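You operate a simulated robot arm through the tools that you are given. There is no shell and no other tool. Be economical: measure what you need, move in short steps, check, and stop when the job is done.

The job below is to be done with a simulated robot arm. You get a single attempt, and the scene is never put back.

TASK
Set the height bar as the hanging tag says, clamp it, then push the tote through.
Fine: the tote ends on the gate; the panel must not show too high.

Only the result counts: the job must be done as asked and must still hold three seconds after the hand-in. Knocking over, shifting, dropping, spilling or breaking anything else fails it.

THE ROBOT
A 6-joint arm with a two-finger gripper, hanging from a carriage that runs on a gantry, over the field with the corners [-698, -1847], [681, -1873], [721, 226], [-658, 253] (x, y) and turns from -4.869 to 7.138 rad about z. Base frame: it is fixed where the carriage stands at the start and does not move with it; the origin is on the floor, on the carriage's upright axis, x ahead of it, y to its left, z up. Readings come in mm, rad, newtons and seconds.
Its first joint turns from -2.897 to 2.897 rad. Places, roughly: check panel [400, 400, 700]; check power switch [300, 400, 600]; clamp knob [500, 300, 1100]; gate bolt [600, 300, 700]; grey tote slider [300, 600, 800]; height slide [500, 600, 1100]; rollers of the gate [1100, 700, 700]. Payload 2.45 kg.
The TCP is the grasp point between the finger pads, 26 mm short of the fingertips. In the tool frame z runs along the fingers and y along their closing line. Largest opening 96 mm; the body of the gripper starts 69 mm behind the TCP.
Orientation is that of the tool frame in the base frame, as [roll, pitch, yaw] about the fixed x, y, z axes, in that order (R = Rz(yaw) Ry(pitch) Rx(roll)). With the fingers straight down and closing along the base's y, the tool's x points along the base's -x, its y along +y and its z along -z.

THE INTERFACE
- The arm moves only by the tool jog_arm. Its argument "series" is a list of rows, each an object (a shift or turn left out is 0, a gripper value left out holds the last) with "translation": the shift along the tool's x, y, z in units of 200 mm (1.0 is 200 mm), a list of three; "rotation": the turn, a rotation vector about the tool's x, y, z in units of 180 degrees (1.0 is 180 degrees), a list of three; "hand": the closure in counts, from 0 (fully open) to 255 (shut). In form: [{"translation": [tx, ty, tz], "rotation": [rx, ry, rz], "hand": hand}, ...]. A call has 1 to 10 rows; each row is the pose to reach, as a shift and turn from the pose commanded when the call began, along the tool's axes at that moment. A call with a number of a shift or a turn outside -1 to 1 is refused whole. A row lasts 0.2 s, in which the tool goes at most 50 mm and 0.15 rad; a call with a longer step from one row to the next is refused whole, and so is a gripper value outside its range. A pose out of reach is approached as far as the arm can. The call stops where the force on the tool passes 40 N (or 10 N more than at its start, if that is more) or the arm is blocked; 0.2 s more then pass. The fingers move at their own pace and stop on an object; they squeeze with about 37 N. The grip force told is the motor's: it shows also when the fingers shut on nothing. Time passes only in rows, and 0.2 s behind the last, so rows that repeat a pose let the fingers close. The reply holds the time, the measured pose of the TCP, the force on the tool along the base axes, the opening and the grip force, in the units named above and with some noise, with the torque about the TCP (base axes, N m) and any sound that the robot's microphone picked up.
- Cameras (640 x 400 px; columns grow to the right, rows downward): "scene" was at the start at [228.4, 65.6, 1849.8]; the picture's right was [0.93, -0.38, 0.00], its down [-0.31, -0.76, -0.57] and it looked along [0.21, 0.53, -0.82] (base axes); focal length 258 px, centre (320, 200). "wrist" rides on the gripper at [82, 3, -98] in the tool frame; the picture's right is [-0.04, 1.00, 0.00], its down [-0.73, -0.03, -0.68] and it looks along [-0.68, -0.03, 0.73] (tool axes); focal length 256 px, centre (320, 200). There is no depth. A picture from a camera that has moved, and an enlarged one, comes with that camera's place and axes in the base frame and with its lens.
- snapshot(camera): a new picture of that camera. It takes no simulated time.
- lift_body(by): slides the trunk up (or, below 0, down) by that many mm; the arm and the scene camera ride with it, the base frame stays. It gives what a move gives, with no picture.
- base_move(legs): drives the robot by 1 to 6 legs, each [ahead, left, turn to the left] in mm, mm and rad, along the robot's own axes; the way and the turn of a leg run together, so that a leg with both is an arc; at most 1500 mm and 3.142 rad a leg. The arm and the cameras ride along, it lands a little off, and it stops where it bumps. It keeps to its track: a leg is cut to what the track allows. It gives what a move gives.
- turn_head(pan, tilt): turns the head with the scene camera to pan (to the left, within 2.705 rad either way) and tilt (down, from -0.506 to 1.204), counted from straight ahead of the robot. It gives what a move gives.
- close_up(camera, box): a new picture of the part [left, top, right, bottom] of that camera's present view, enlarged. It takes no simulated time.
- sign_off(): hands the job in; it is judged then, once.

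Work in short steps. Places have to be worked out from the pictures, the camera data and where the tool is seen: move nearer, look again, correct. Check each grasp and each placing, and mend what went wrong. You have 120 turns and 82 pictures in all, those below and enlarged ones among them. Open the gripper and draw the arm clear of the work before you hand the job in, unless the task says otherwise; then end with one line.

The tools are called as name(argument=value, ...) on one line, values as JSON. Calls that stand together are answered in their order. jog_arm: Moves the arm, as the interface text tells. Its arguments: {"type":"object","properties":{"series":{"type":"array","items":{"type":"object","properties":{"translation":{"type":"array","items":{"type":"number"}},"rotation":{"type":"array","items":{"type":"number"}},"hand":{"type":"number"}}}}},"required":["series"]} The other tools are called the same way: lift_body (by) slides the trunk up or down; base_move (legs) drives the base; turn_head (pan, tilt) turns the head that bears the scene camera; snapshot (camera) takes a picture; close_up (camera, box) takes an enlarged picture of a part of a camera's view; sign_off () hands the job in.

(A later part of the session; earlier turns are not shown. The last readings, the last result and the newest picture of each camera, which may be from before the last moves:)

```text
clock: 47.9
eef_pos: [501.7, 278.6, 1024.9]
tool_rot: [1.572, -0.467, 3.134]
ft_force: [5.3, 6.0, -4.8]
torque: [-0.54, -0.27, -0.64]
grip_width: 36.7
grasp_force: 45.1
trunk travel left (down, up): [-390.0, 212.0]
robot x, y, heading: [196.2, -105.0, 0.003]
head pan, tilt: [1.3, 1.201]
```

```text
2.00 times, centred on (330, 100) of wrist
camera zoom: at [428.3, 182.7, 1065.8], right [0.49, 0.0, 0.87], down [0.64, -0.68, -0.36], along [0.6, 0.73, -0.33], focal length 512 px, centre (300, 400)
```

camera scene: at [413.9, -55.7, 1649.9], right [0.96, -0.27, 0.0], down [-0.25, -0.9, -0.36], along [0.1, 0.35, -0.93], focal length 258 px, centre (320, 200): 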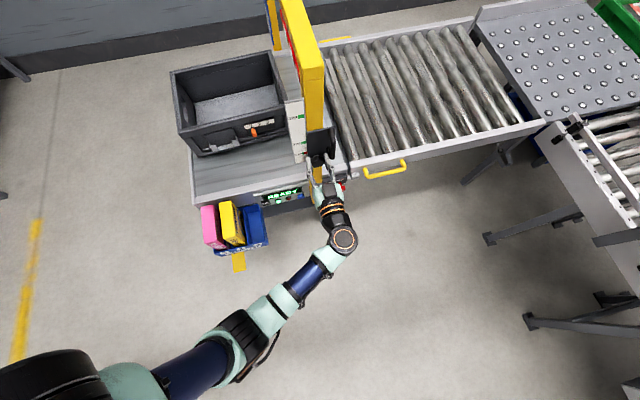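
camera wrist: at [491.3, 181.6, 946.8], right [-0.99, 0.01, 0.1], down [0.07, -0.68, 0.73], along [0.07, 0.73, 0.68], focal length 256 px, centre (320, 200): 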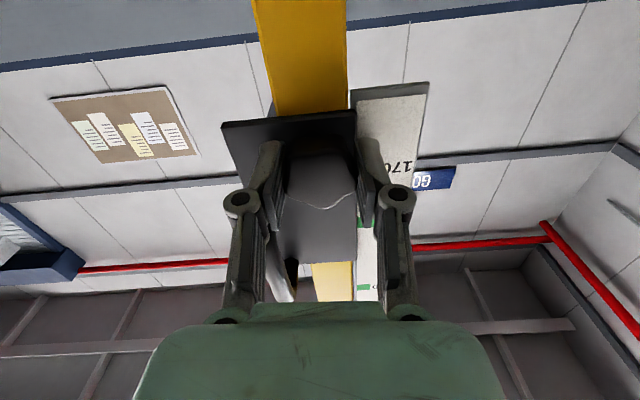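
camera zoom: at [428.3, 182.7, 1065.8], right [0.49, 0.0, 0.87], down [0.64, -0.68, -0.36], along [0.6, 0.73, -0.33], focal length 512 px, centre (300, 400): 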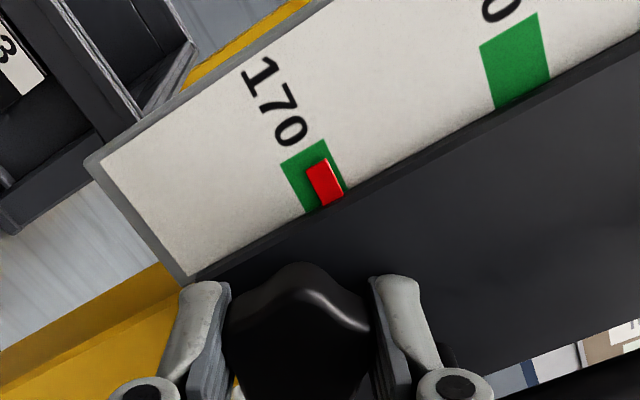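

The slide still moved, so it's not clamped yet. I return the 2 mm and keep turning clockwise in the same grip (fingers clear the handle by ~6 mm).

jog_arm(series=[{"translation": [-0.006, -0.012, 0]}, {"translation": [-0.006, -0.012, 0], "rotation": [0, 0, 0.04]}, {"translation": [-0.006, -0.012, 0], "rotation": [0, 0, 0.08]}, {"translation": [-0.006, -0.012, 0], "rotation": [0, 0, 0.12]}, {"translation": [-0.006, -0.012, 0], "rotation": [0, 0, 0.16]}, {"translation": [-0.006, -0.012, 0], "rotation": [0, 0, 0.2]}, {"translation": [-0.006, -0.012, 0], "rotation": [0, 0, 0.24]}])

close_up(camera="wrist", box=[180, 0, 440, 200])

```text
clock: 49.5
eef_pos: [500.9, 279.8, 1021.6]
tool_rot: [1.572, -1.223, 3.13]
ft_force: [2.2, -0.6, -0.8]
torque: [0.21, -0.9, -0.13]
grip_width: 37.2
grasp_force: 45.4
trunk travel left (down, up): [-390.0, 212.0]
robot x, y, heading: [195.7, -108.8, 0.003]
head pan, tilt: [1.3, 1.201]
```

```text
2.00 times, centred on (310, 100) of wrist
camera zoom: at [475.0, 182.5, 1101.4], right [0.95, -0.01, 0.3], down [0.22, -0.68, -0.7], along [0.21, 0.73, -0.65], focal length 512 px, centre (340, 400)
```

zoom: 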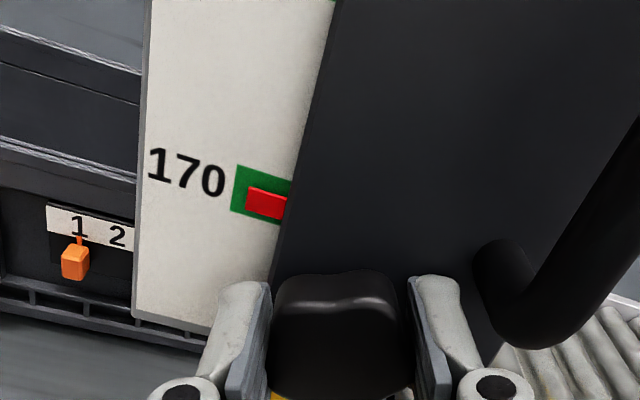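

Torque is climbing (0.9 N·m) while the pointer stays on 170. I keep turning clockwise.

jog_arm(series=[{"rotation": [0, 0, 0.04]}, {"rotation": [0, 0, 0.08]}, {"rotation": [0, 0, 0.12]}, {"rotation": [0, 0, 0.16]}, {"rotation": [0, 0, 0.2]}, {"rotation": [0, 0, 0.24]}])

snapshot(camera="wrist")

```text
clock: 50.9
eef_pos: [500.9, 280.6, 1023.3]
tool_rot: [-1.569, -1.164, -0.011]
ft_force: [6.4, 0.8, 2.0]
torque: [0.17, -0.64, -0.22]
grip_width: 36.6
grasp_force: 44.8
trunk travel left (down, up): [-390.0, 212.0]
robot x, y, heading: [199.8, -110.2, 0.006]
head pan, tilt: [1.3, 1.201]
```

```text
45 pictures are left
camera wrist: at [535.5, 182.2, 1099.0], right [0.9, -0.01, -0.43], down [-0.32, -0.68, -0.66], along [-0.29, 0.74, -0.61], focal length 256 px, centre (320, 200)
```

wrist: 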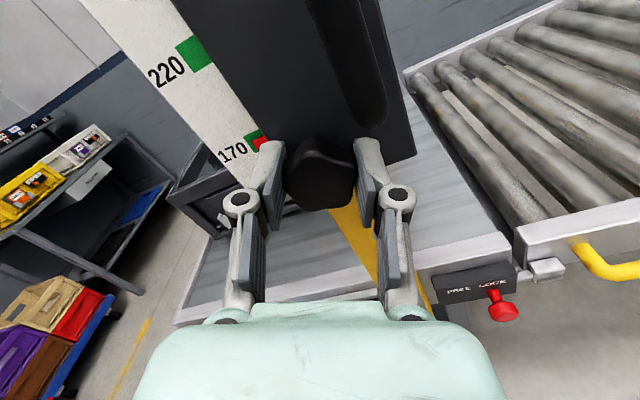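

The knob seems to have slipped in the pads at the end (torque limit). I tug up 2.5 mm again to test the clamp.

jog_arm(series=[{"translation": [0.0115, -0.005, 0]}, {"translation": [0.0115, -0.005, 0]}])

snapshot(camera="wrist")

```text
clock: 51.5
eef_pos: [500.8, 279.9, 1025.9]
tool_rot: [-1.573, -1.165, -0.006]
ft_force: [11.4, 5.5, -5.0]
torque: [-0.75, -0.27, -0.35]
grip_width: 36.7
grasp_force: 44.3
trunk travel left (down, up): [-390.0, 212.0]
robot x, y, heading: [192.7, -107.3, 0.004]
head pan, tilt: [1.3, 1.201]
```

```text
44 pictures are left
camera wrist: at [535.4, 182.3, 1100.7], right [0.9, -0.01, -0.43], down [-0.32, -0.68, -0.66], along [-0.29, 0.74, -0.61], focal length 256 px, centre (320, 200)
```

wrist: 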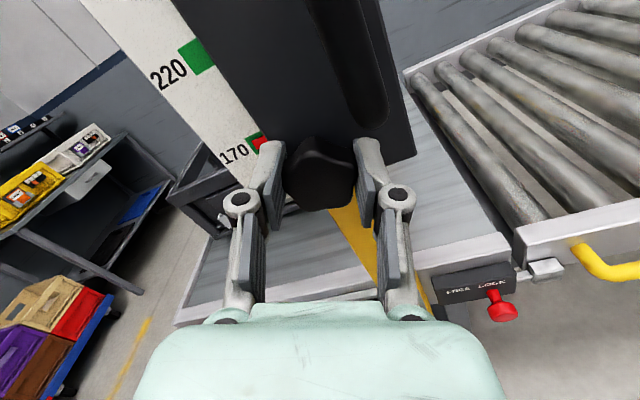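

I check closely whether the pointer moved relative to the mark.

close_up(camera="wrist", box=[200, 100, 360, 220])

close_up(camera="scene", box=[285, 95, 345, 175])

```text
3.33 times, centred on (280, 160) of wrist
camera zoom: at [535.4, 182.3, 1100.7], right [0.9, -0.01, -0.43], down [-0.32, -0.68, -0.66], along [-0.29, 0.74, -0.61], focal length 853 px, centre (453, 333)
```

zoom: 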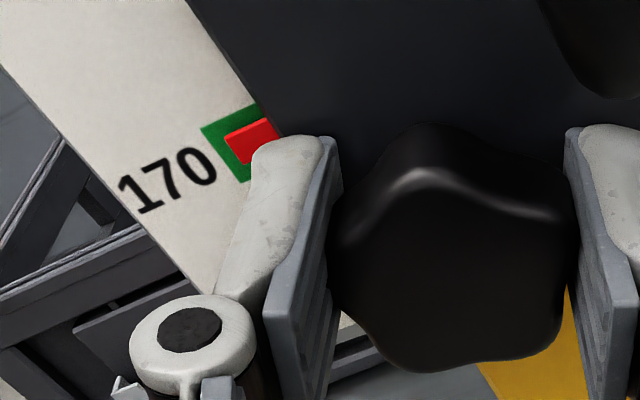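

```text
5.00 times, centred on (315, 135) of scene
camera zoom: at [414.4, -55.1, 1650.1], right [0.96, -0.27, 0.0], down [-0.25, -0.9, -0.36], along [0.1, 0.35, -0.93], focal length 1291 px, centre (345, 525)
```

zoom: 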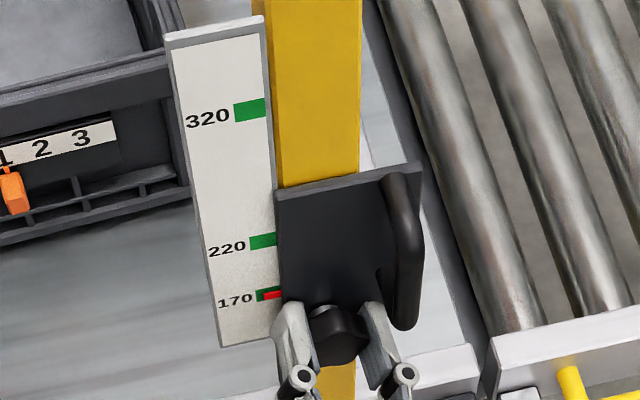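

Ambiguous (~1 mm of motion at most). I make a more decisive tug of 4 mm more.

jog_arm(series=[{"translation": [0.0092, -0.004, 0]}, {"translation": [0.0184, -0.008, 0]}, {"translation": [0.0184, -0.008, 0]}])

close_up(camera="wrist", box=[200, 100, 360, 220])

```text
clock: 52.4
eef_pos: [501.9, 280.1, 1027.6]
tool_rot: [-1.585, -1.164, 0.0]
ft_force: [7.7, 9.5, -7.9]
torque: [0.27, -0.07, -0.61]
grip_width: 36.8
grasp_force: 45.3
trunk travel left (down, up): [-390.0, 212.0]
robot x, y, heading: [197.2, -110.7, -0.001]
head pan, tilt: [1.3, 1.201]
stopped in row 3: the force on the tool passed its limit at 41 N (the readings are from after the stop); the commanded pose is now the measured one
```

```text
3.33 times, centred on (280, 160) of wrist
camera zoom: at [535.1, 182.5, 1102.9], right [0.9, -0.01, -0.43], down [-0.32, -0.68, -0.66], along [-0.28, 0.73, -0.62], focal length 853 px, centre (453, 333)
```

zoom: 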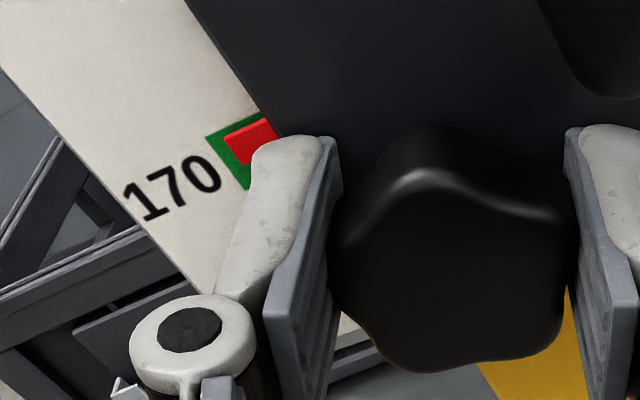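

The pull hit 41 N but the slide crept ~2 mm, so it must be reset and tightened better. I turn CCW 45° to loosen and look at whether the knob follows the pads.

jog_arm(series=[{"rotation": [0, 0, -0.045]}, {"rotation": [0, 0, -0.09]}, {"rotation": [0, 0, -0.135]}, {"rotation": [0, 0, -0.18]}, {"rotation": [0, 0, -0.225]}, {"rotation": [0, 0, -0.25]}])

close_up(camera="wrist", box=[200, 100, 360, 220])

```text
clock: 53.8
eef_pos: [499.1, 279.8, 1027.1]
tool_rot: [1.575, -1.189, 3.131]
ft_force: [3.0, 4.0, 5.3]
torque: [0.66, -0.04, 0.0]
grip_width: 36.7
grasp_force: 45.2
trunk travel left (down, up): [-390.0, 212.0]
robot x, y, heading: [194.8, -106.7, 0.003]
head pan, tilt: [1.3, 1.201]
```

```text
3.33 times, centred on (280, 160) of wrist
camera zoom: at [471.4, 182.7, 1106.8], right [0.94, -0.01, 0.34], down [0.24, -0.68, -0.69], along [0.23, 0.73, -0.64], focal length 853 px, centre (453, 333)
```

zoom: 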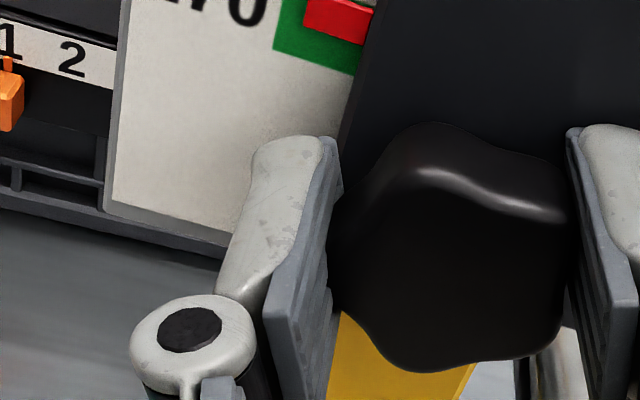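

The knob followed CCW here (same appearance in the pads), so clockwise it had reached its tight stop and the pads slipped. I turn CCW on to the level-camera orientation, lower 4 mm, and read the pointer.

jog_arm(series=[{"rotation": [0, 0, -0.045]}, {"rotation": [0, 0, -0.09]}, {"rotation": [0, 0, -0.135]}, {"rotation": [0, 0, -0.18]}, {"rotation": [0, 0, -0.225]}, {"rotation": [0, 0, -0.27]}, {"rotation": [0, 0, -0.315]}, {"rotation": [0, 0, -0.36]}, {"rotation": [0, 0, -0.38]}, {"rotation": [0, 0, -0.38]}])

jog_arm(series=[{"translation": [0, -0.01, 0]}, {"translation": [0, -0.02, 0]}, {"translation": [0, -0.02, 0]}])

close_up(camera="wrist", box=[280, 30, 440, 130])

```text
clock: 56.0
eef_pos: [499.3, 278.6, 1026.6]
tool_rot: [1.574, 0.002, 3.132]
ft_force: [-3.0, 11.4, -5.3]
torque: [-0.29, -0.04, 0.06]
grip_width: 36.6
grasp_force: 45.0
trunk travel left (down, up): [-390.0, 212.0]
robot x, y, heading: [197.8, -108.2, 0.003]
head pan, tilt: [1.3, 1.201]
```

```text
clock: 56.8
eef_pos: [498.3, 279.8, 1023.4]
tool_rot: [1.574, -0.001, 3.133]
ft_force: [-7.6, 7.5, 5.3]
torque: [0.57, -0.01, 0.33]
grip_width: 36.4
grasp_force: 44.8
trunk travel left (down, up): [-390.0, 212.0]
robot x, y, heading: [198.6, -110.9, -0.002]
head pan, tilt: [1.3, 1.201]
```

```text
4.00 times, centred on (360, 80) of wrist
camera zoom: at [415.7, 182.9, 1027.9], right [0.04, 0.0, 1.0], down [0.73, -0.68, -0.03], along [0.68, 0.73, -0.03], focal length 1024 px, centre (160, 680)
```

zoom: 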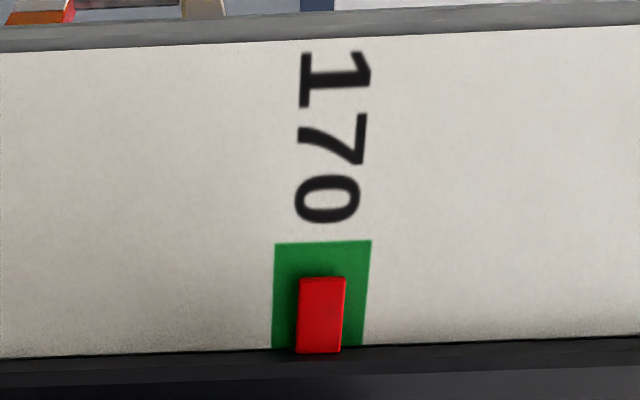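

Pointer exactly on 170 with knob loosened. Now I tighten clockwise ~80°.

jog_arm(series=[{"rotation": [0, 0, 0.045]}, {"rotation": [0, 0, 0.09]}, {"rotation": [0, 0, 0.135]}, {"rotation": [0, 0, 0.18]}, {"rotation": [0, 0, 0.225]}, {"rotation": [0, 0, 0.27]}, {"rotation": [0, 0, 0.315]}, {"rotation": [0, 0, 0.36]}, {"rotation": [0, 0, 0.405]}, {"rotation": [0, 0, 0.45]}])

close_up(camera="wrist", box=[200, 60, 360, 220])

```text
clock: 59.0
eef_pos: [501.1, 278.5, 1020.9]
tool_rot: [1.596, -1.413, 3.107]
ft_force: [1.1, 4.5, 4.4]
torque: [0.85, -0.02, 0.0]
grip_width: 36.4
grasp_force: 45.7
trunk travel left (down, up): [-390.0, 212.0]
robot x, y, heading: [196.7, -109.4, -0.001]
head pan, tilt: [1.3, 1.201]
```

```text
2.50 times, centred on (280, 140) of wrist
camera zoom: at [489.5, 182.6, 1105.4], right [0.99, -0.01, 0.12], down [0.08, -0.68, -0.73], along [0.09, 0.73, -0.68], focal length 640 px, centre (420, 350)
```

zoom: 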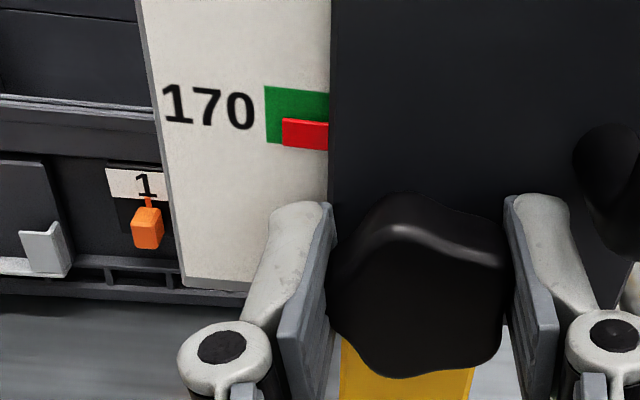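

Knob still following, but the slide drifted ~2.5 mm low due to grip eccentricity. I raise 2.6 mm and compare.

jog_arm(series=[{"translation": [0.0128, 0.002, 0]}, {"translation": [0.0128, 0.002, 0]}, {"translation": [0.0128, 0.002, 0]}])

close_up(camera="wrist", box=[200, 60, 360, 220])

```text
clock: 59.8
eef_pos: [499.5, 279.9, 1025.0]
tool_rot: [1.6, -1.412, 3.105]
ft_force: [5.4, 12.4, -5.3]
torque: [-1.33, 0.0, -0.34]
grip_width: 36.6
grasp_force: 45.1
trunk travel left (down, up): [-390.0, 212.0]
robot x, y, heading: [199.0, -105.9, 0.002]
head pan, tilt: [1.3, 1.201]
```

```text
2.50 times, centred on (280, 140) of wrist
camera zoom: at [489.3, 182.6, 1107.9], right [0.99, -0.01, 0.12], down [0.08, -0.68, -0.73], along [0.09, 0.73, -0.68], focal length 640 px, centre (420, 350)
```

zoom: 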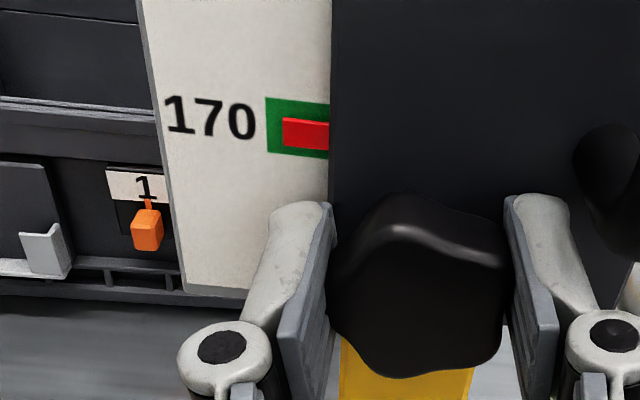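

Pointer now within ~1 mm of 170. I tighten clockwise another ~50°.

jog_arm(series=[{"rotation": [0, 0, 0.045]}, {"rotation": [0, 0, 0.09]}, {"rotation": [0, 0, 0.135]}, {"rotation": [0, 0, 0.18]}, {"rotation": [0, 0, 0.225]}, {"rotation": [0, 0, 0.27]}])

close_up(camera="wrist", box=[200, 60, 360, 220])

```text
clock: 61.2
eef_pos: [502.8, 277.5, 1027.7]
tool_rot: [-1.575, -0.883, -0.005]
ft_force: [12.4, 6.3, -1.8]
torque: [-0.09, -0.9, -0.14]
grip_width: 36.7
grasp_force: 45.1
trunk travel left (down, up): [-390.0, 212.0]
robot x, y, heading: [198.7, -110.4, 0.0]
head pan, tilt: [1.3, 1.201]
```

```text
2.50 times, centred on (280, 140) of wrist
camera zoom: at [555.1, 181.4, 1089.7], right [0.75, -0.01, -0.67], down [-0.5, -0.68, -0.55], along [-0.44, 0.74, -0.51], focal length 640 px, centre (420, 350)
```

zoom: 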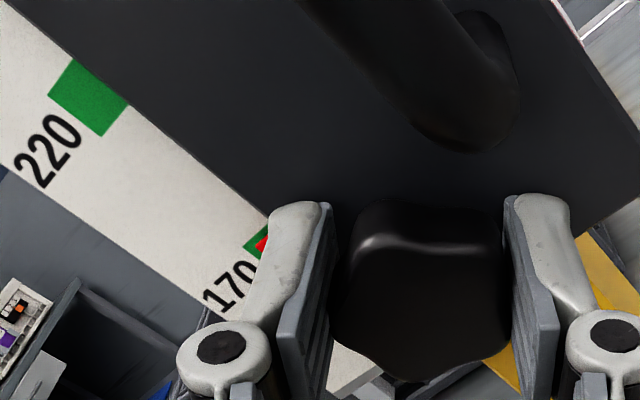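

Torque 0.9 N·m: tight. I release to 60 mm, retreat 60 mm, and roll to the level view to read the scale.

jog_arm(series=[{"hand": 90}, {"hand": 90}, {"hand": 90, "translation": [0, 0, -0.1]}, {"hand": 90, "translation": [0, 0, -0.3]}, {"hand": 90, "translation": [0, 0, -0.3]}])

jog_arm(series=[{"rotation": [0, 0, -0.045]}, {"rotation": [0, 0, -0.09]}, {"rotation": [0, 0, -0.135]}, {"rotation": [0, 0, -0.18]}, {"rotation": [0, 0, -0.225]}, {"rotation": [0, 0, -0.27]}, {"rotation": [0, 0, -0.315]}, {"rotation": [0, 0, -0.36]}, {"rotation": [0, 0, -0.405]}, {"rotation": [0, 0, -0.45]}])

jog_arm(series=[{"rotation": [0, 0, -0.045]}, {"rotation": [0, 0, -0.09]}, {"rotation": [0, 0, -0.135]}, {"rotation": [0, 0, -0.18]}, {"rotation": [0, 0, -0.225]}, {"rotation": [0, 0, -0.269]}, {"rotation": [0, 0, -0.269]}])

close_up(camera="wrist", box=[240, 20, 440, 170])

```text
clock: 62.4
eef_pos: [497.3, 217.3, 1026.1]
tool_rot: [-1.578, -0.88, -0.002]
ft_force: [-0.6, 0.0, 0.1]
torque: [-0.02, -0.02, 0.02]
grip_width: 62.2
grasp_force: 0.1
trunk travel left (down, up): [-390.0, 212.0]
robot x, y, heading: [199.7, -109.1, -0.002]
head pan, tilt: [1.3, 1.201]
```

```text
clock: 64.6
eef_pos: [498.6, 218.1, 1026.1]
tool_rot: [1.58, -0.846, 3.128]
ft_force: [-0.3, 0.3, -0.2]
torque: [-0.01, 0.02, 0.0]
grip_width: 62.2
grasp_force: 0.2
trunk travel left (down, up): [-390.0, 212.0]
robot x, y, heading: [197.5, -110.2, 0.002]
head pan, tilt: [1.3, 1.201]
```

```text
clock: 66.2
eef_pos: [498.6, 217.9, 1024.2]
tool_rot: [1.575, -0.001, 3.133]
ft_force: [0.7, -0.7, -0.1]
torque: [0.0, 0.01, 0.03]
grip_width: 62.1
grasp_force: 0.0
trunk travel left (down, up): [-390.0, 212.0]
robot x, y, heading: [195.5, -112.2, -0.001]
head pan, tilt: [1.3, 1.201]
```

```text
2.67 times, centred on (340, 95) of wrist
camera zoom: at [416.0, 121.7, 1030.9], right [0.04, 0.0, 1.0], down [0.73, -0.69, -0.03], along [0.68, 0.73, -0.03], focal length 683 px, centre (267, 480)
```

zoom: 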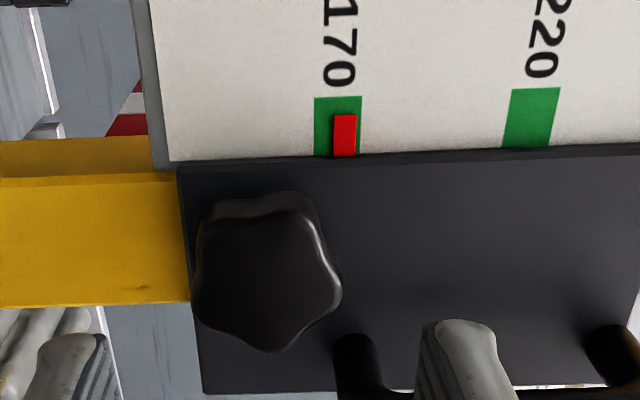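

Reading: pointer ≈ +1.7 mm above 170. I regrip centred with the level view to trim it down.

jog_arm(series=[{"translation": [-0.0125, 0, 0.1], "hand": 90}, {"translation": [-0.0125, 0, 0.22], "hand": 90}, {"translation": [-0.0125, 0, 0.31], "hand": 90}, {"translation": [-0.0125, 0, 0.31], "hand": 90}, {"translation": [-0.0125, 0, 0.31], "hand": 255}, {"translation": [-0.0125, 0, 0.31], "hand": 255}, {"translation": [-0.0125, 0, 0.31], "hand": 255}])

close_up(camera="wrist", box=[280, 30, 440, 130])

```text
clock: 67.8
eef_pos: [503.3, 280.7, 1024.6]
tool_rot: [1.581, -0.004, 3.131]
ft_force: [9.4, 10.5, -35.5]
torque: [-0.27, -0.16, -0.41]
grip_width: 36.9
grasp_force: 45.3
trunk travel left (down, up): [-390.0, 212.0]
robot x, y, heading: [198.0, -112.0, 0.002]
head pan, tilt: [1.3, 1.201]
```

```text
4.00 times, centred on (360, 80) of wrist
camera zoom: at [418.8, 183.4, 1030.9], right [0.04, 0.01, 1.0], down [0.73, -0.69, -0.03], along [0.69, 0.73, -0.04], focal length 1024 px, centre (160, 680)
```

zoom: 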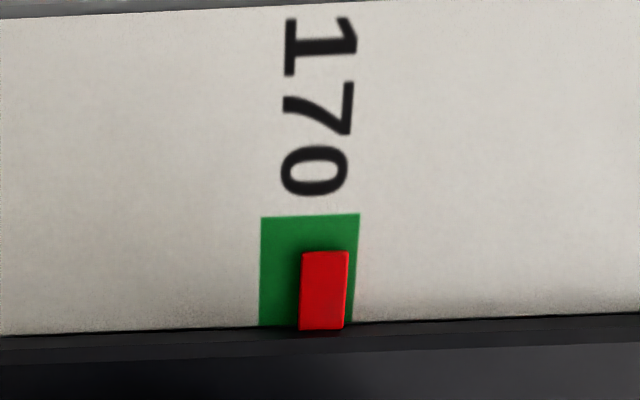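

Clamp held 35 N of misalignment – so it is really tight; pointer reads +2 mm. I relax the misfit, loosen ~55°, and lower the slide 2 mm.

jog_arm(series=[{"translation": [0, -0.016, 0]}, {"translation": [0, -0.016, 0], "rotation": [0, 0, -0.045]}, {"translation": [0, -0.016, 0], "rotation": [0, 0, -0.09]}, {"translation": [0, -0.016, 0], "rotation": [0, 0, -0.135]}, {"translation": [0, -0.016, 0], "rotation": [0, 0, -0.18]}, {"translation": [0, -0.016, 0], "rotation": [0, 0, -0.225]}, {"translation": [0, -0.016, 0], "rotation": [0, 0, -0.27]}, {"translation": [0, -0.016, 0], "rotation": [0, 0, -0.31]}, {"translation": [0, -0.026, 0], "rotation": [0, 0, -0.31]}, {"translation": [0, -0.026, 0], "rotation": [0, 0, -0.31]}])

close_up(camera="wrist", box=[240, 0, 460, 150])

```text
clock: 70.0
eef_pos: [501.2, 280.5, 1020.3]
tool_rot: [1.578, 0.972, 3.136]
ft_force: [-3.1, 1.1, 3.7]
torque: [-0.33, -0.01, 0.39]
grip_width: 36.7
grasp_force: 45.2
trunk travel left (down, up): [-390.0, 212.0]
robot x, y, heading: [200.9, -107.2, -0.002]
head pan, tilt: [1.3, 1.201]
```

```text
2.67 times, centred on (350, 75) of wrist
camera zoom: at [451.3, 182.7, 956.6], right [-0.8, 0.01, 0.6], down [0.43, -0.68, 0.59], along [0.41, 0.73, 0.54], focal length 683 px, centre (240, 533)
```

zoom: 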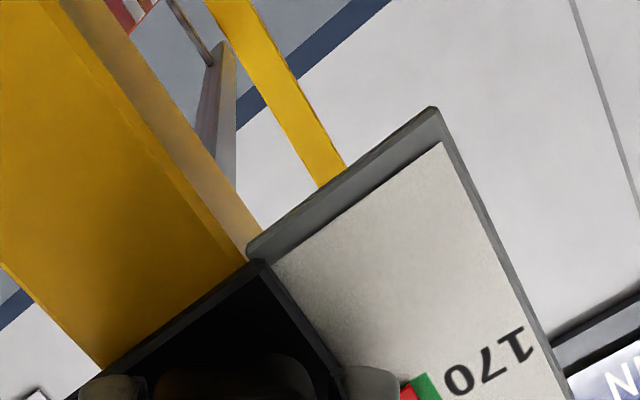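

Pointer hidden at this angle; I turn back clockwise most of the way and read it again.

jog_arm(series=[{"rotation": [0, 0, 0.045]}, {"rotation": [0, 0, 0.09]}, {"rotation": [0, 0, 0.135]}, {"rotation": [0, 0, 0.18]}, {"rotation": [0, 0, 0.22]}, {"rotation": [0, 0, 0.22]}])

close_up(camera="wrist", box=[280, 30, 440, 150])

```text
clock: 71.4
eef_pos: [501.3, 280.3, 1020.2]
tool_rot: [1.578, 0.279, 3.136]
ft_force: [-1.7, -4.2, -2.8]
torque: [0.03, 0.01, -0.25]
grip_width: 36.6
grasp_force: 44.6
trunk travel left (down, up): [-390.0, 212.0]
robot x, y, heading: [197.5, -108.7, 0.003]
head pan, tilt: [1.3, 1.201]
```

```text
3.33 times, centred on (360, 90) of wrist
camera zoom: at [421.2, 183.2, 1002.5], right [-0.24, 0.01, 0.97], down [0.71, -0.68, 0.18], along [0.67, 0.73, 0.16], focal length 853 px, centre (187, 567)
```

zoom: 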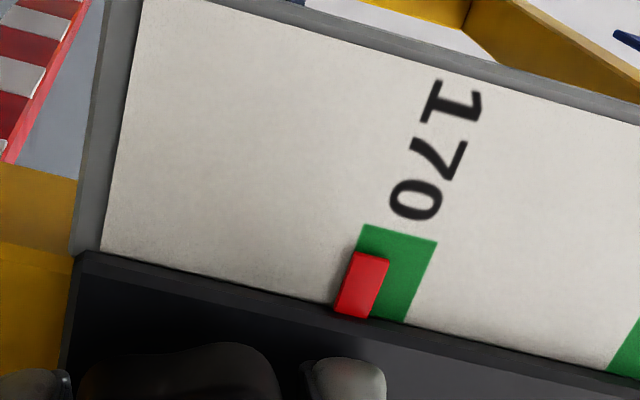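

Now it reads ~3.7 mm low; I raise by that and re-read.

jog_arm(series=[{"translation": [-0.005, 0.0178, 0]}, {"translation": [-0.005, 0.0178, 0]}, {"translation": [-0.005, 0.0178, 0], "rotation": [0, 0, 0.03]}, {"translation": [-0.005, 0.0178, 0], "rotation": [0, 0, 0.06]}])

close_up(camera="wrist", box=[280, 30, 440, 130])

```text
clock: 72.4
eef_pos: [502.0, 280.7, 1021.9]
tool_rot: [1.58, 0.093, 3.133]
ft_force: [4.5, 3.2, -25.4]
torque: [-0.27, -0.05, 0.93]
grip_width: 36.2
grasp_force: 45.3
trunk travel left (down, up): [-390.0, 212.0]
robot x, y, heading: [200.8, -106.7, 0.002]
head pan, tilt: [1.3, 1.201]
```

```text
4.00 times, centred on (360, 80) of wrist
camera zoom: at [419.0, 183.4, 1020.4], right [-0.05, 0.01, 1.0], down [0.73, -0.69, 0.04], along [0.68, 0.73, 0.03], focal length 1024 px, centre (160, 680)
```

zoom: 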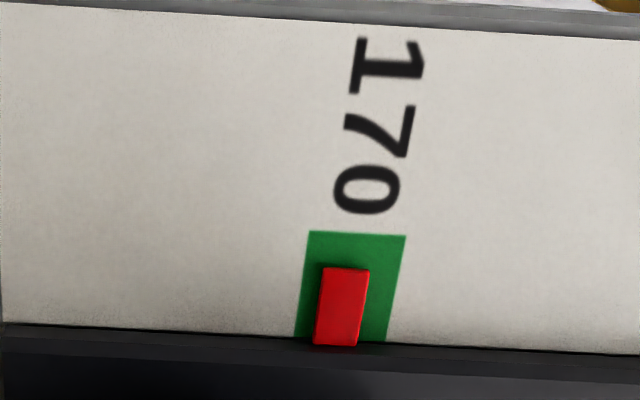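

Within 1 mm (≈169.3) and already gripping. I finish tightening clockwise.

jog_arm(series=[{"rotation": [0, 0, 0.04]}, {"rotation": [0, 0, 0.08]}, {"rotation": [0, 0, 0.12]}, {"rotation": [0, 0, 0.16]}, {"rotation": [0, 0, 0.2]}, {"rotation": [0, 0, 0.24]}])

close_up(camera="wrist", box=[240, 30, 400, 150])

```text
clock: 73.8
eef_pos: [499.0, 279.4, 1023.7]
tool_rot: [1.58, -0.664, 3.129]
ft_force: [-7.1, -0.4, -22.8]
torque: [-0.37, -0.45, 0.06]
grip_width: 37.0
grasp_force: 44.8
trunk travel left (down, up): [-390.0, 212.0]
robot x, y, heading: [198.9, -110.8, 0.006]
head pan, tilt: [1.3, 1.201]
```

```text
3.33 times, centred on (320, 90) of wrist
camera zoom: at [435.6, 183.1, 1078.4], right [0.65, 0.0, 0.76], down [0.55, -0.69, -0.47], along [0.52, 0.73, -0.44], focal length 853 px, centre (320, 567)
```

zoom: 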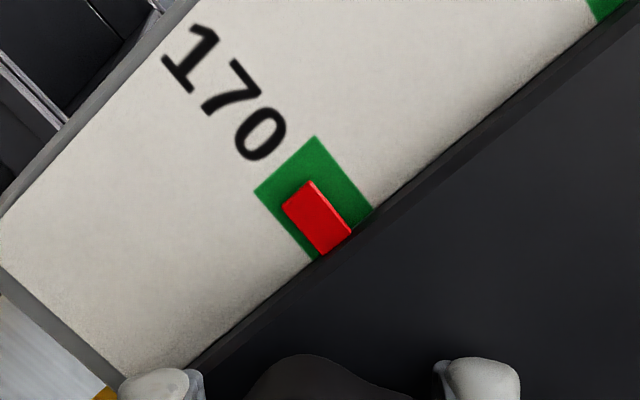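

Snug. A further clockwise push with the vertical bias relaxed, then release and retreat for a level reading.

jog_arm(series=[{"translation": [-0.006, -0.0075, 0]}, {"translation": [-0.006, -0.0075, 0], "rotation": [0, 0, 0.04]}, {"translation": [-0.006, -0.0075, 0], "rotation": [0, 0, 0.08]}, {"translation": [-0.006, -0.0075, 0], "rotation": [0, 0, 0.12]}, {"translation": [-0.006, -0.0075, 0], "rotation": [0, 0, 0.16]}, {"translation": [-0.006, -0.0075, 0], "rotation": [0, 0, 0.2]}])

jog_arm(series=[{"hand": 130}, {"hand": 130}, {"hand": 130}, {"hand": 130, "translation": [0, 0, -0.1]}, {"hand": 130, "translation": [0, 0, -0.3]}, {"hand": 130, "translation": [0, 0, -0.3]}])

jog_arm(series=[{"rotation": [0, 0, -0.045]}, {"rotation": [0, 0, -0.09]}, {"rotation": [0, 0, -0.135]}, {"rotation": [0, 0, -0.18]}, {"rotation": [0, 0, -0.225]}, {"rotation": [0, 0, -0.27]}, {"rotation": [0, 0, -0.315]}, {"rotation": [0, 0, -0.36]}, {"rotation": [0, 0, -0.4]}, {"rotation": [0, 0, -0.41]}])

close_up(camera="wrist", box=[240, 20, 440, 170])

```text
clock: 75.2
eef_pos: [501.0, 280.7, 1020.4]
tool_rot: [1.588, -1.294, 3.115]
ft_force: [-7.5, -0.7, -6.9]
torque: [-0.09, -0.62, 0.0]
grip_width: 37.0
grasp_force: 44.3
trunk travel left (down, up): [-390.0, 212.0]
robot x, y, heading: [197.1, -106.7, 0.006]
head pan, tilt: [1.3, 1.201]
```

```text
clock: 76.6
eef_pos: [500.1, 218.3, 1022.7]
tool_rot: [1.588, -1.29, 3.118]
ft_force: [1.1, 0.0, -0.2]
torque: [0.02, 0.02, -0.02]
grip_width: 47.2
grasp_force: 0.0
trunk travel left (down, up): [-390.0, 212.0]
robot x, y, heading: [198.4, -109.3, 0.002]
head pan, tilt: [1.3, 1.201]
```

```text
clock: 78.8
eef_pos: [502.1, 219.6, 1023.4]
tool_rot: [1.576, 0.001, 3.133]
ft_force: [-0.6, -0.3, -0.1]
torque: [-0.02, 0.02, 0.0]
grip_width: 46.9
grasp_force: 0.1
trunk travel left (down, up): [-390.0, 212.0]
robot x, y, heading: [197.8, -110.4, -0.0]
head pan, tilt: [1.3, 1.201]
```

```text
2.67 times, centred on (340, 95) of wrist
camera zoom: at [418.9, 124.2, 1028.0], right [0.04, 0.0, 1.0], down [0.73, -0.69, -0.03], along [0.68, 0.73, -0.03], focal length 683 px, centre (267, 480)
```

zoom: 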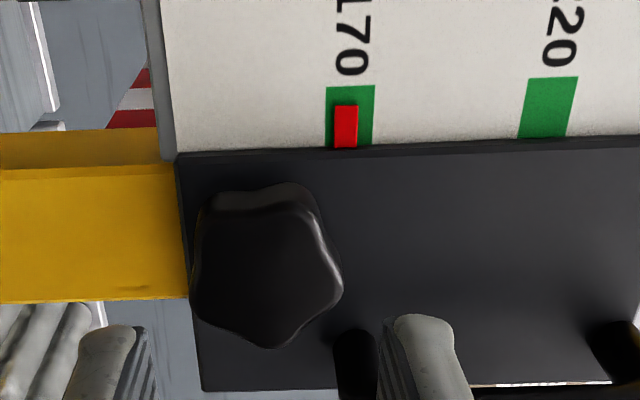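

The pointer sits within 1 mm of 170, and the clamp held 35 N. Now the tote: I back the carriage off and take an overall look.

base_move(legs=[[0, -250, 0]])

turn_head(pan=1.1, tilt=0.7)

snapshot(camera="scene")

close_up(camera="scene", box=[120, 100, 440, 300])

```text
clock: 80.6
eef_pos: [500.8, -26.1, 1023.0]
tool_rot: [1.576, -0.003, 3.137]
ft_force: [-0.3, -0.4, 0.2]
torque: [-0.02, 0.02, 0.01]
grip_width: 47.2
grasp_force: 0.1
trunk travel left (down, up): [-390.0, 212.0]
robot x, y, heading: [196.0, -353.6, 0.006]
head pan, tilt: [1.3, 1.201]
```

```text
clock: 81.6
eef_pos: [501.6, -25.2, 1022.3]
tool_rot: [1.576, -0.002, 3.137]
ft_force: [-0.5, 0.3, 1.4]
torque: [0.01, -0.03, -0.02]
grip_width: 47.0
grasp_force: 0.0
trunk travel left (down, up): [-390.0, 212.0]
robot x, y, heading: [199.2, -354.0, 0.007]
head pan, tilt: [1.1, 0.7]
```

```text
28 pictures are left
camera scene: at [437.9, -279.5, 1685.8], right [0.89, -0.45, 0.0], down [-0.29, -0.58, -0.76], along [0.34, 0.68, -0.64], focal length 258 px, centre (320, 200)
```

scene: 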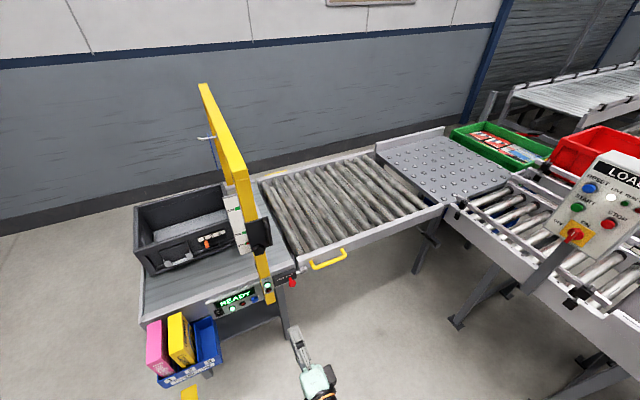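

```text
2.00 times, centred on (280, 200) of scene
camera zoom: at [437.9, -279.5, 1685.8], right [0.89, -0.45, 0.0], down [-0.29, -0.58, -0.76], along [0.34, 0.68, -0.64], focal length 516 px, centre (400, 200)
```

zoom: 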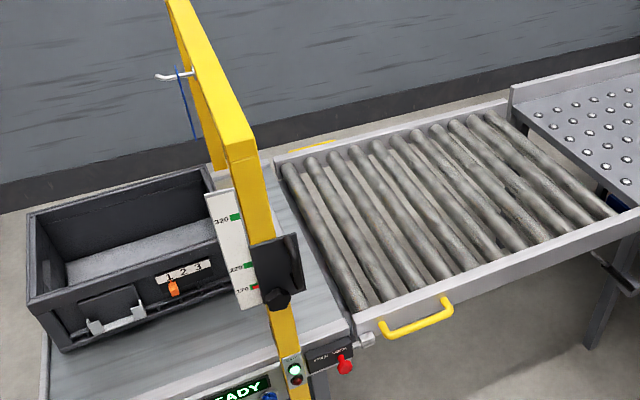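

Estimates: tote x≈85–480, y≈635–905, rim z≈875; rollers of the gate x≈680–1470. Plan: push from behind with a 45°-tilted closed hand up to the bar, then finish from the far side. First I reorient the hand here in free space.

jog_arm(series=[{"rotation": [0.0393, -0.0163, -0.0163], "hand": 255}, {"rotation": [0.0787, -0.0326, -0.0326]}, {"rotation": [0.118, -0.0489, -0.0489]}, {"rotation": [0.1573, -0.0651, -0.0651]}, {"rotation": [0.1967, -0.0814, -0.0814]}, {"rotation": [0.236, -0.0977, -0.0977]}])

jog_arm(series=[{"rotation": [0.0393, -0.0163, -0.0163]}, {"rotation": [0.0787, -0.0326, -0.0326]}, {"rotation": [0.118, -0.0489, -0.0489]}, {"rotation": [0.1573, -0.0651, -0.0651]}, {"rotation": [0.1967, -0.0814, -0.0814]}, {"rotation": [0.236, -0.0977, -0.0977]}, {"rotation": [0.236, -0.0977, -0.0977]}])

```text
clock: 83.0
eef_pos: [502.0, -24.8, 1021.7]
tool_rot: [2.295, 0.387, 2.958]
ft_force: [0.0, -0.9, -0.2]
torque: [0.03, -0.01, 0.0]
grip_width: 0.2
grasp_force: 28.9
trunk travel left (down, up): [-390.0, 212.0]
robot x, y, heading: [196.2, -357.2, 0.008]
head pan, tilt: [1.1, 0.7]
```

```text
clock: 84.6
eef_pos: [501.1, -25.7, 1023.6]
tool_rot: [-3.132, 0.783, 3.141]
ft_force: [-0.7, -0.5, 0.3]
torque: [0.0, -0.01, -0.01]
grip_width: 0.0
grasp_force: 28.3
trunk travel left (down, up): [-390.0, 212.0]
robot x, y, heading: [197.9, -358.9, 0.008]
head pan, tilt: [1.1, 0.7]
```

Orientation good. I drive left first, then forward, so the hand comes down behind the tote's left side.

base_move(legs=[[-470, 0, 0], [0, 540, 0]])

snapshot(camera="wrist")

turn_head(pan=0.8, tilt=0.8)

snapshot(camera="scene")

```text
clock: 90.0
eef_pos: [21.2, 502.9, 1023.4]
tool_rot: [-3.134, 0.783, -3.132]
ft_force: [0.2, -0.8, 0.6]
torque: [0.02, 0.0, 0.0]
grip_width: 0.1
grasp_force: 29.0
trunk travel left (down, up): [-390.0, 212.0]
robot x, y, heading: [-276.9, 168.6, 0.018]
head pan, tilt: [1.1, 0.7]
```

```text
26 pictures are left
camera wrist: at [-105.8, 506.7, 1036.3], right [0.02, 1.0, 0.02], down [0.04, -0.02, 1.0], along [1.0, -0.02, -0.04], focal length 256 px, centre (320, 200)
```

wrist: 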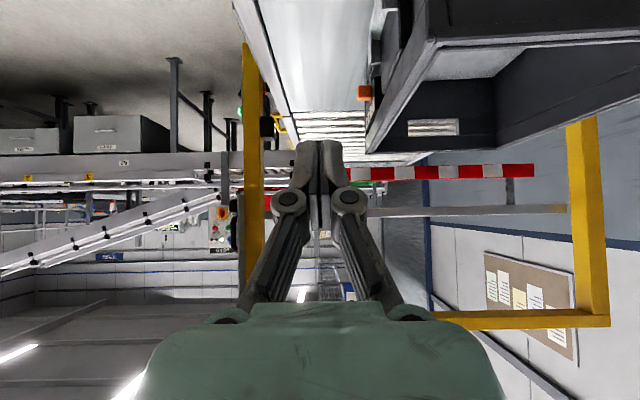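

```text
clock: 90.8
eef_pos: [21.6, 503.1, 1023.8]
tool_rot: [-3.133, 0.785, -3.131]
ft_force: [0.1, -0.4, -0.5]
torque: [-0.01, -0.04, 0.02]
grip_width: 0.0
grasp_force: 28.6
trunk travel left (down, up): [-390.0, 212.0]
robot x, y, heading: [-275.8, 167.8, 0.014]
head pan, tilt: [0.799, 0.799]
```

```text
25 pictures are left
camera scene: at [-21.1, 230.9, 1677.6], right [0.73, -0.68, 0.0], down [-0.49, -0.52, -0.7], along [0.48, 0.51, -0.72], focal length 258 px, centre (320, 200)
```

scene: 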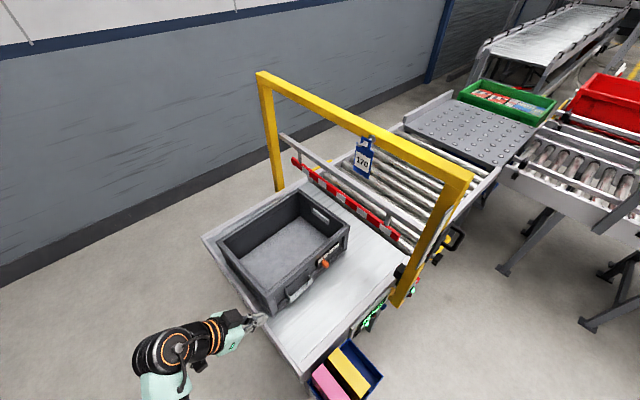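

Clear view: tote centre ≈ (284, 751), back face x≈95, rim ≈895, bar underside ≈930 – it will pass. I shift the arm left relative to the carriage, then bring the carriage right/forward and lower the trunk for reach.

jog_arm(series=[{"translation": [0.14, 0, -0.14]}, {"translation": [0.28, 0, -0.28]}, {"translation": [0.42, 0, -0.42]}, {"translation": [0.56, 0, -0.56]}, {"translation": [0.7, 0, -0.7]}, {"translation": [0.84, 0, -0.84]}, {"translation": [0.98, 0, -0.98]}, {"translation": [0.98, 0, -0.98]}])

base_move(legs=[[280, 60, 0]])

```text
clock: 92.6
eef_pos: [-230.4, 518.1, 991.2]
tool_rot: [-3.135, 0.785, -3.131]
ft_force: [-0.2, -1.3, 0.4]
torque: [0.0, -0.01, 0.01]
grip_width: 0.0
grasp_force: 28.0
out of reach, approached as far as the arm can: row 6, 7, 8
trunk travel left (down, up): [-390.0, 212.0]
robot x, y, heading: [-275.9, 165.3, 0.014]
head pan, tilt: [0.799, 0.799]
```

```text
clock: 94.7
eef_pos: [57.7, 580.7, 992.9]
tool_rot: [-3.135, 0.784, -3.139]
ft_force: [-0.3, -0.8, -0.1]
torque: [0.0, -0.01, -0.03]
grip_width: 0.0
grasp_force: 28.3
trunk travel left (down, up): [-390.0, 212.0]
robot x, y, heading: [5.0, 234.3, 0.007]
head pan, tilt: [0.799, 0.799]
```

Now C=(5,234), hand behind the tote and above it. I extend in y to the tote's centre line and back off 25 mm in x.

jog_arm(series=[{"translation": [0.088, 0, -0.088]}, {"translation": [0.088, 0.2, -0.088]}, {"translation": [0.088, 0.4, -0.088]}, {"translation": [0.088, 0.6, -0.088]}, {"translation": [0.088, 0.85, -0.088]}, {"translation": [0.088, 0.85, -0.088]}])

lift_body(by=-110)

snapshot(camera="wrist")

snapshot(camera="scene")

```text
clock: 96.0
eef_pos: [31.9, 753.0, 992.0]
tool_rot: [-3.138, 0.783, -3.14]
ft_force: [0.0, 0.7, 0.5]
torque: [0.0, 0.01, -0.01]
grip_width: 0.0
grasp_force: 28.3
out of reach, approached as far as the arm can: row 1
trunk travel left (down, up): [-390.0, 212.0]
robot x, y, heading: [7.5, 235.5, 0.005]
head pan, tilt: [0.799, 0.799]
```

```text
clock: 97.5
eef_pos: [31.4, 751.0, 882.1]
tool_rot: [-3.137, 0.785, -3.138]
ft_force: [-0.5, 0.2, -0.2]
torque: [0.02, -0.03, 0.0]
grip_width: 0.0
grasp_force: 28.4
trunk travel left (down, up): [-280.0, 322.0]
robot x, y, heading: [6.6, 231.4, 0.013]
head pan, tilt: [0.799, 0.799]
```

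```text
24 pictures are left
camera wrist: at [-95.8, 755.1, 894.8], right [0.03, 1.0, 0.02], down [0.04, -0.03, 1.0], along [1.0, -0.03, -0.04], focal length 256 px, centre (320, 200)
```

wrist: 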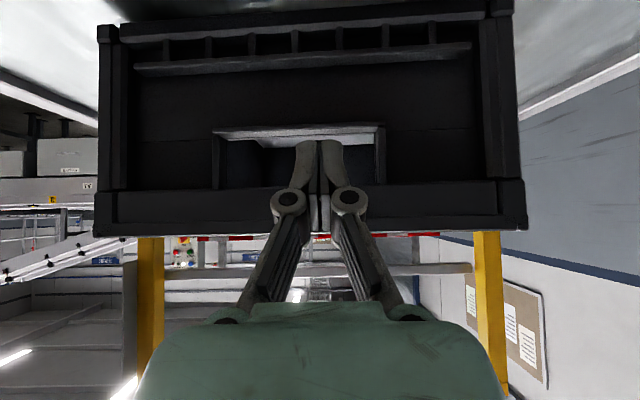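

```text
23 pictures are left
camera scene: at [264.8, 293.1, 1567.6], right [0.72, -0.69, 0.0], down [-0.49, -0.52, -0.7], along [0.48, 0.5, -0.72], focal length 258 px, centre (320, 200)
```

scene: 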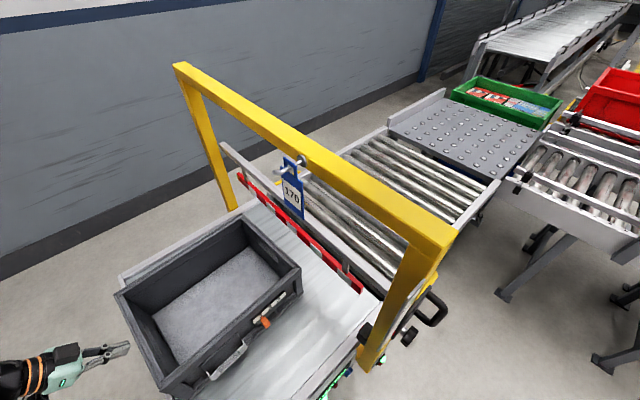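

The hand is centred on the tote's rear wall, now level with its handle hole. I lower 62 mm to push on the solid wall beneath the hole, then start pushing.

lift_body(by=-62)

jog_arm(series=[{"translation": [-0.07, 0, 0.07]}, {"translation": [-0.14, 0, 0.14]}, {"translation": [-0.19, 0, 0.19]}, {"translation": [-0.24, 0, 0.24]}, {"translation": [-0.29, 0, 0.29]}, {"translation": [-0.34, 0, 0.34]}, {"translation": [-0.39, 0, 0.39]}, {"translation": [-0.44, 0, 0.44]}])

snapshot(camera="scene")

```text
clock: 98.5
eef_pos: [32.2, 751.2, 820.0]
tool_rot: [-3.137, 0.784, -3.136]
ft_force: [-0.3, -0.2, -0.4]
torque: [-0.01, -0.01, -0.01]
grip_width: 0.0
grasp_force: 28.2
trunk travel left (down, up): [-218.0, 384.0]
robot x, y, heading: [2.0, 235.8, 0.008]
head pan, tilt: [0.799, 0.799]
```

```text
clock: 100.3
eef_pos: [156.1, 750.6, 818.6]
tool_rot: [-3.135, 0.782, -3.136]
ft_force: [-1.4, 1.5, 0.4]
torque: [-0.02, 0.0, 0.03]
grip_width: 0.0
grasp_force: 28.6
trunk travel left (down, up): [-218.0, 384.0]
robot x, y, heading: [7.9, 231.3, 0.007]
head pan, tilt: [0.799, 0.799]
```

```text
22 pictures are left
camera scene: at [264.6, 293.1, 1505.5], right [0.72, -0.69, 0.0], down [-0.5, -0.52, -0.7], along [0.48, 0.5, -0.72], focal length 258 px, centre (320, 200)
```

scene: 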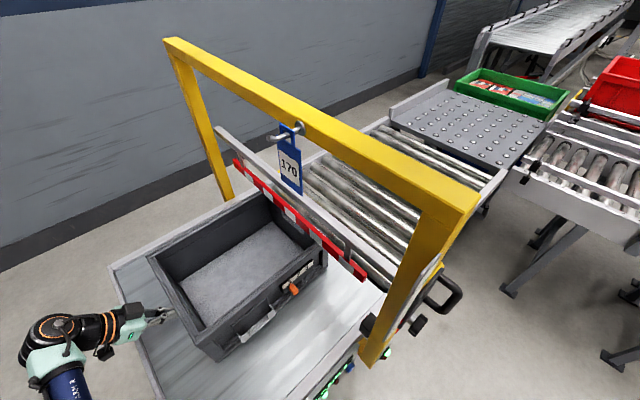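

Tote slides straight with little force; its front is reaching the bar. I push another 60 mm and check that it goes under.

jog_arm(series=[{"translation": [-0.035, 0, 0.035]}, {"translation": [-0.07, 0, 0.07]}, {"translation": [-0.105, 0, 0.105]}, {"translation": [-0.14, 0, 0.14]}, {"translation": [-0.175, 0, 0.175]}, {"translation": [-0.21, 0, 0.21]}])

snapshot(camera="scene")

```text
clock: 101.7
eef_pos: [213.4, 750.3, 817.8]
tool_rot: [-3.138, 0.785, -3.138]
ft_force: [-2.4, 0.5, 2.1]
torque: [0.01, -0.03, -0.02]
grip_width: 0.0
grasp_force: 28.1
trunk travel left (down, up): [-218.0, 384.0]
robot x, y, heading: [3.9, 231.5, 0.013]
head pan, tilt: [0.799, 0.799]
```

```text
21 pictures are left
camera scene: at [264.5, 293.2, 1505.5], right [0.72, -0.69, 0.0], down [-0.5, -0.52, -0.7], along [0.48, 0.5, -0.72], focal length 258 px, centre (320, 200)
```

scene: 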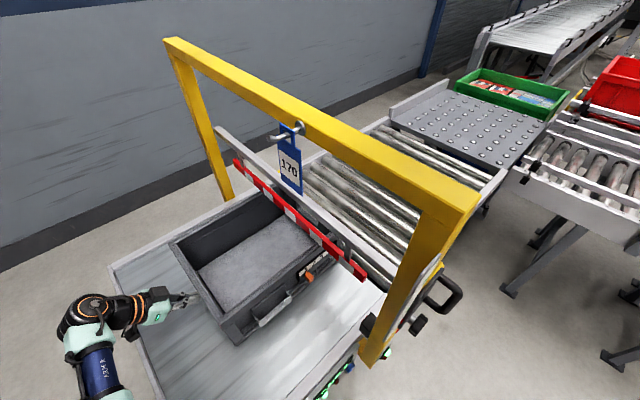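

The tote's front passes under the bar without contact. I continue 150 mm.

jog_arm(series=[{"translation": [-0.06, 0, 0.06]}, {"translation": [-0.12, 0, 0.12]}, {"translation": [-0.18, 0, 0.18]}, {"translation": [-0.24, 0, 0.24]}, {"translation": [-0.3, 0, 0.3]}, {"translation": [-0.36, 0, 0.36]}, {"translation": [-0.42, 0, 0.42]}, {"translation": [-0.48, 0, 0.48]}, {"translation": [-0.54, 0, 0.54]}])

snapshot(camera="scene")

snapshot(camera="wrist")

```text
clock: 103.7
eef_pos: [369.0, 750.7, 818.1]
tool_rot: [-3.138, 0.785, -3.138]
ft_force: [-0.6, 0.4, 1.3]
torque: [-0.03, 0.02, -0.04]
grip_width: 0.0
grasp_force: 28.6
trunk travel left (down, up): [-218.0, 384.0]
robot x, y, heading: [8.5, 230.5, 0.014]
head pan, tilt: [0.799, 0.799]
```

```text
20 pictures are left
camera scene: at [264.8, 293.0, 1505.6], right [0.72, -0.69, 0.0], down [-0.49, -0.52, -0.7], along [0.48, 0.5, -0.72], focal length 258 px, centre (320, 200)
```

scene: 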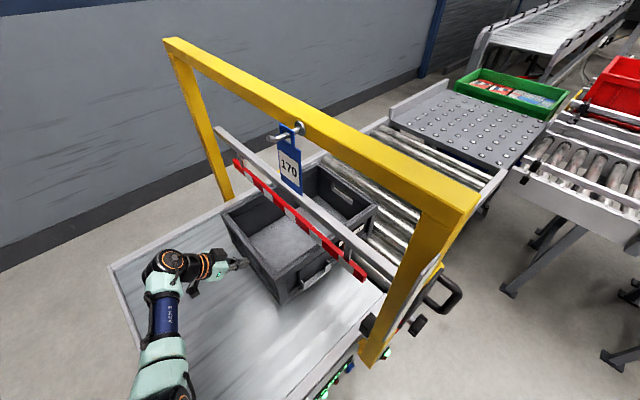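

```text
19 pictures are left
camera wrist: at [242.1, 755.1, 832.4], right [0.03, 1.0, 0.03], down [0.04, -0.03, 1.0], along [1.0, -0.03, -0.04], focal length 256 px, centre (320, 200)
```

wrist: 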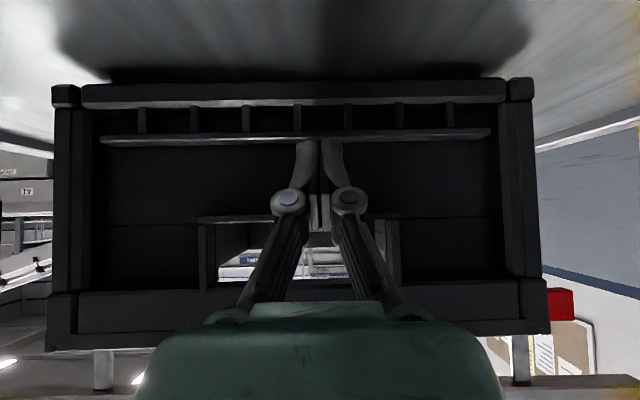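

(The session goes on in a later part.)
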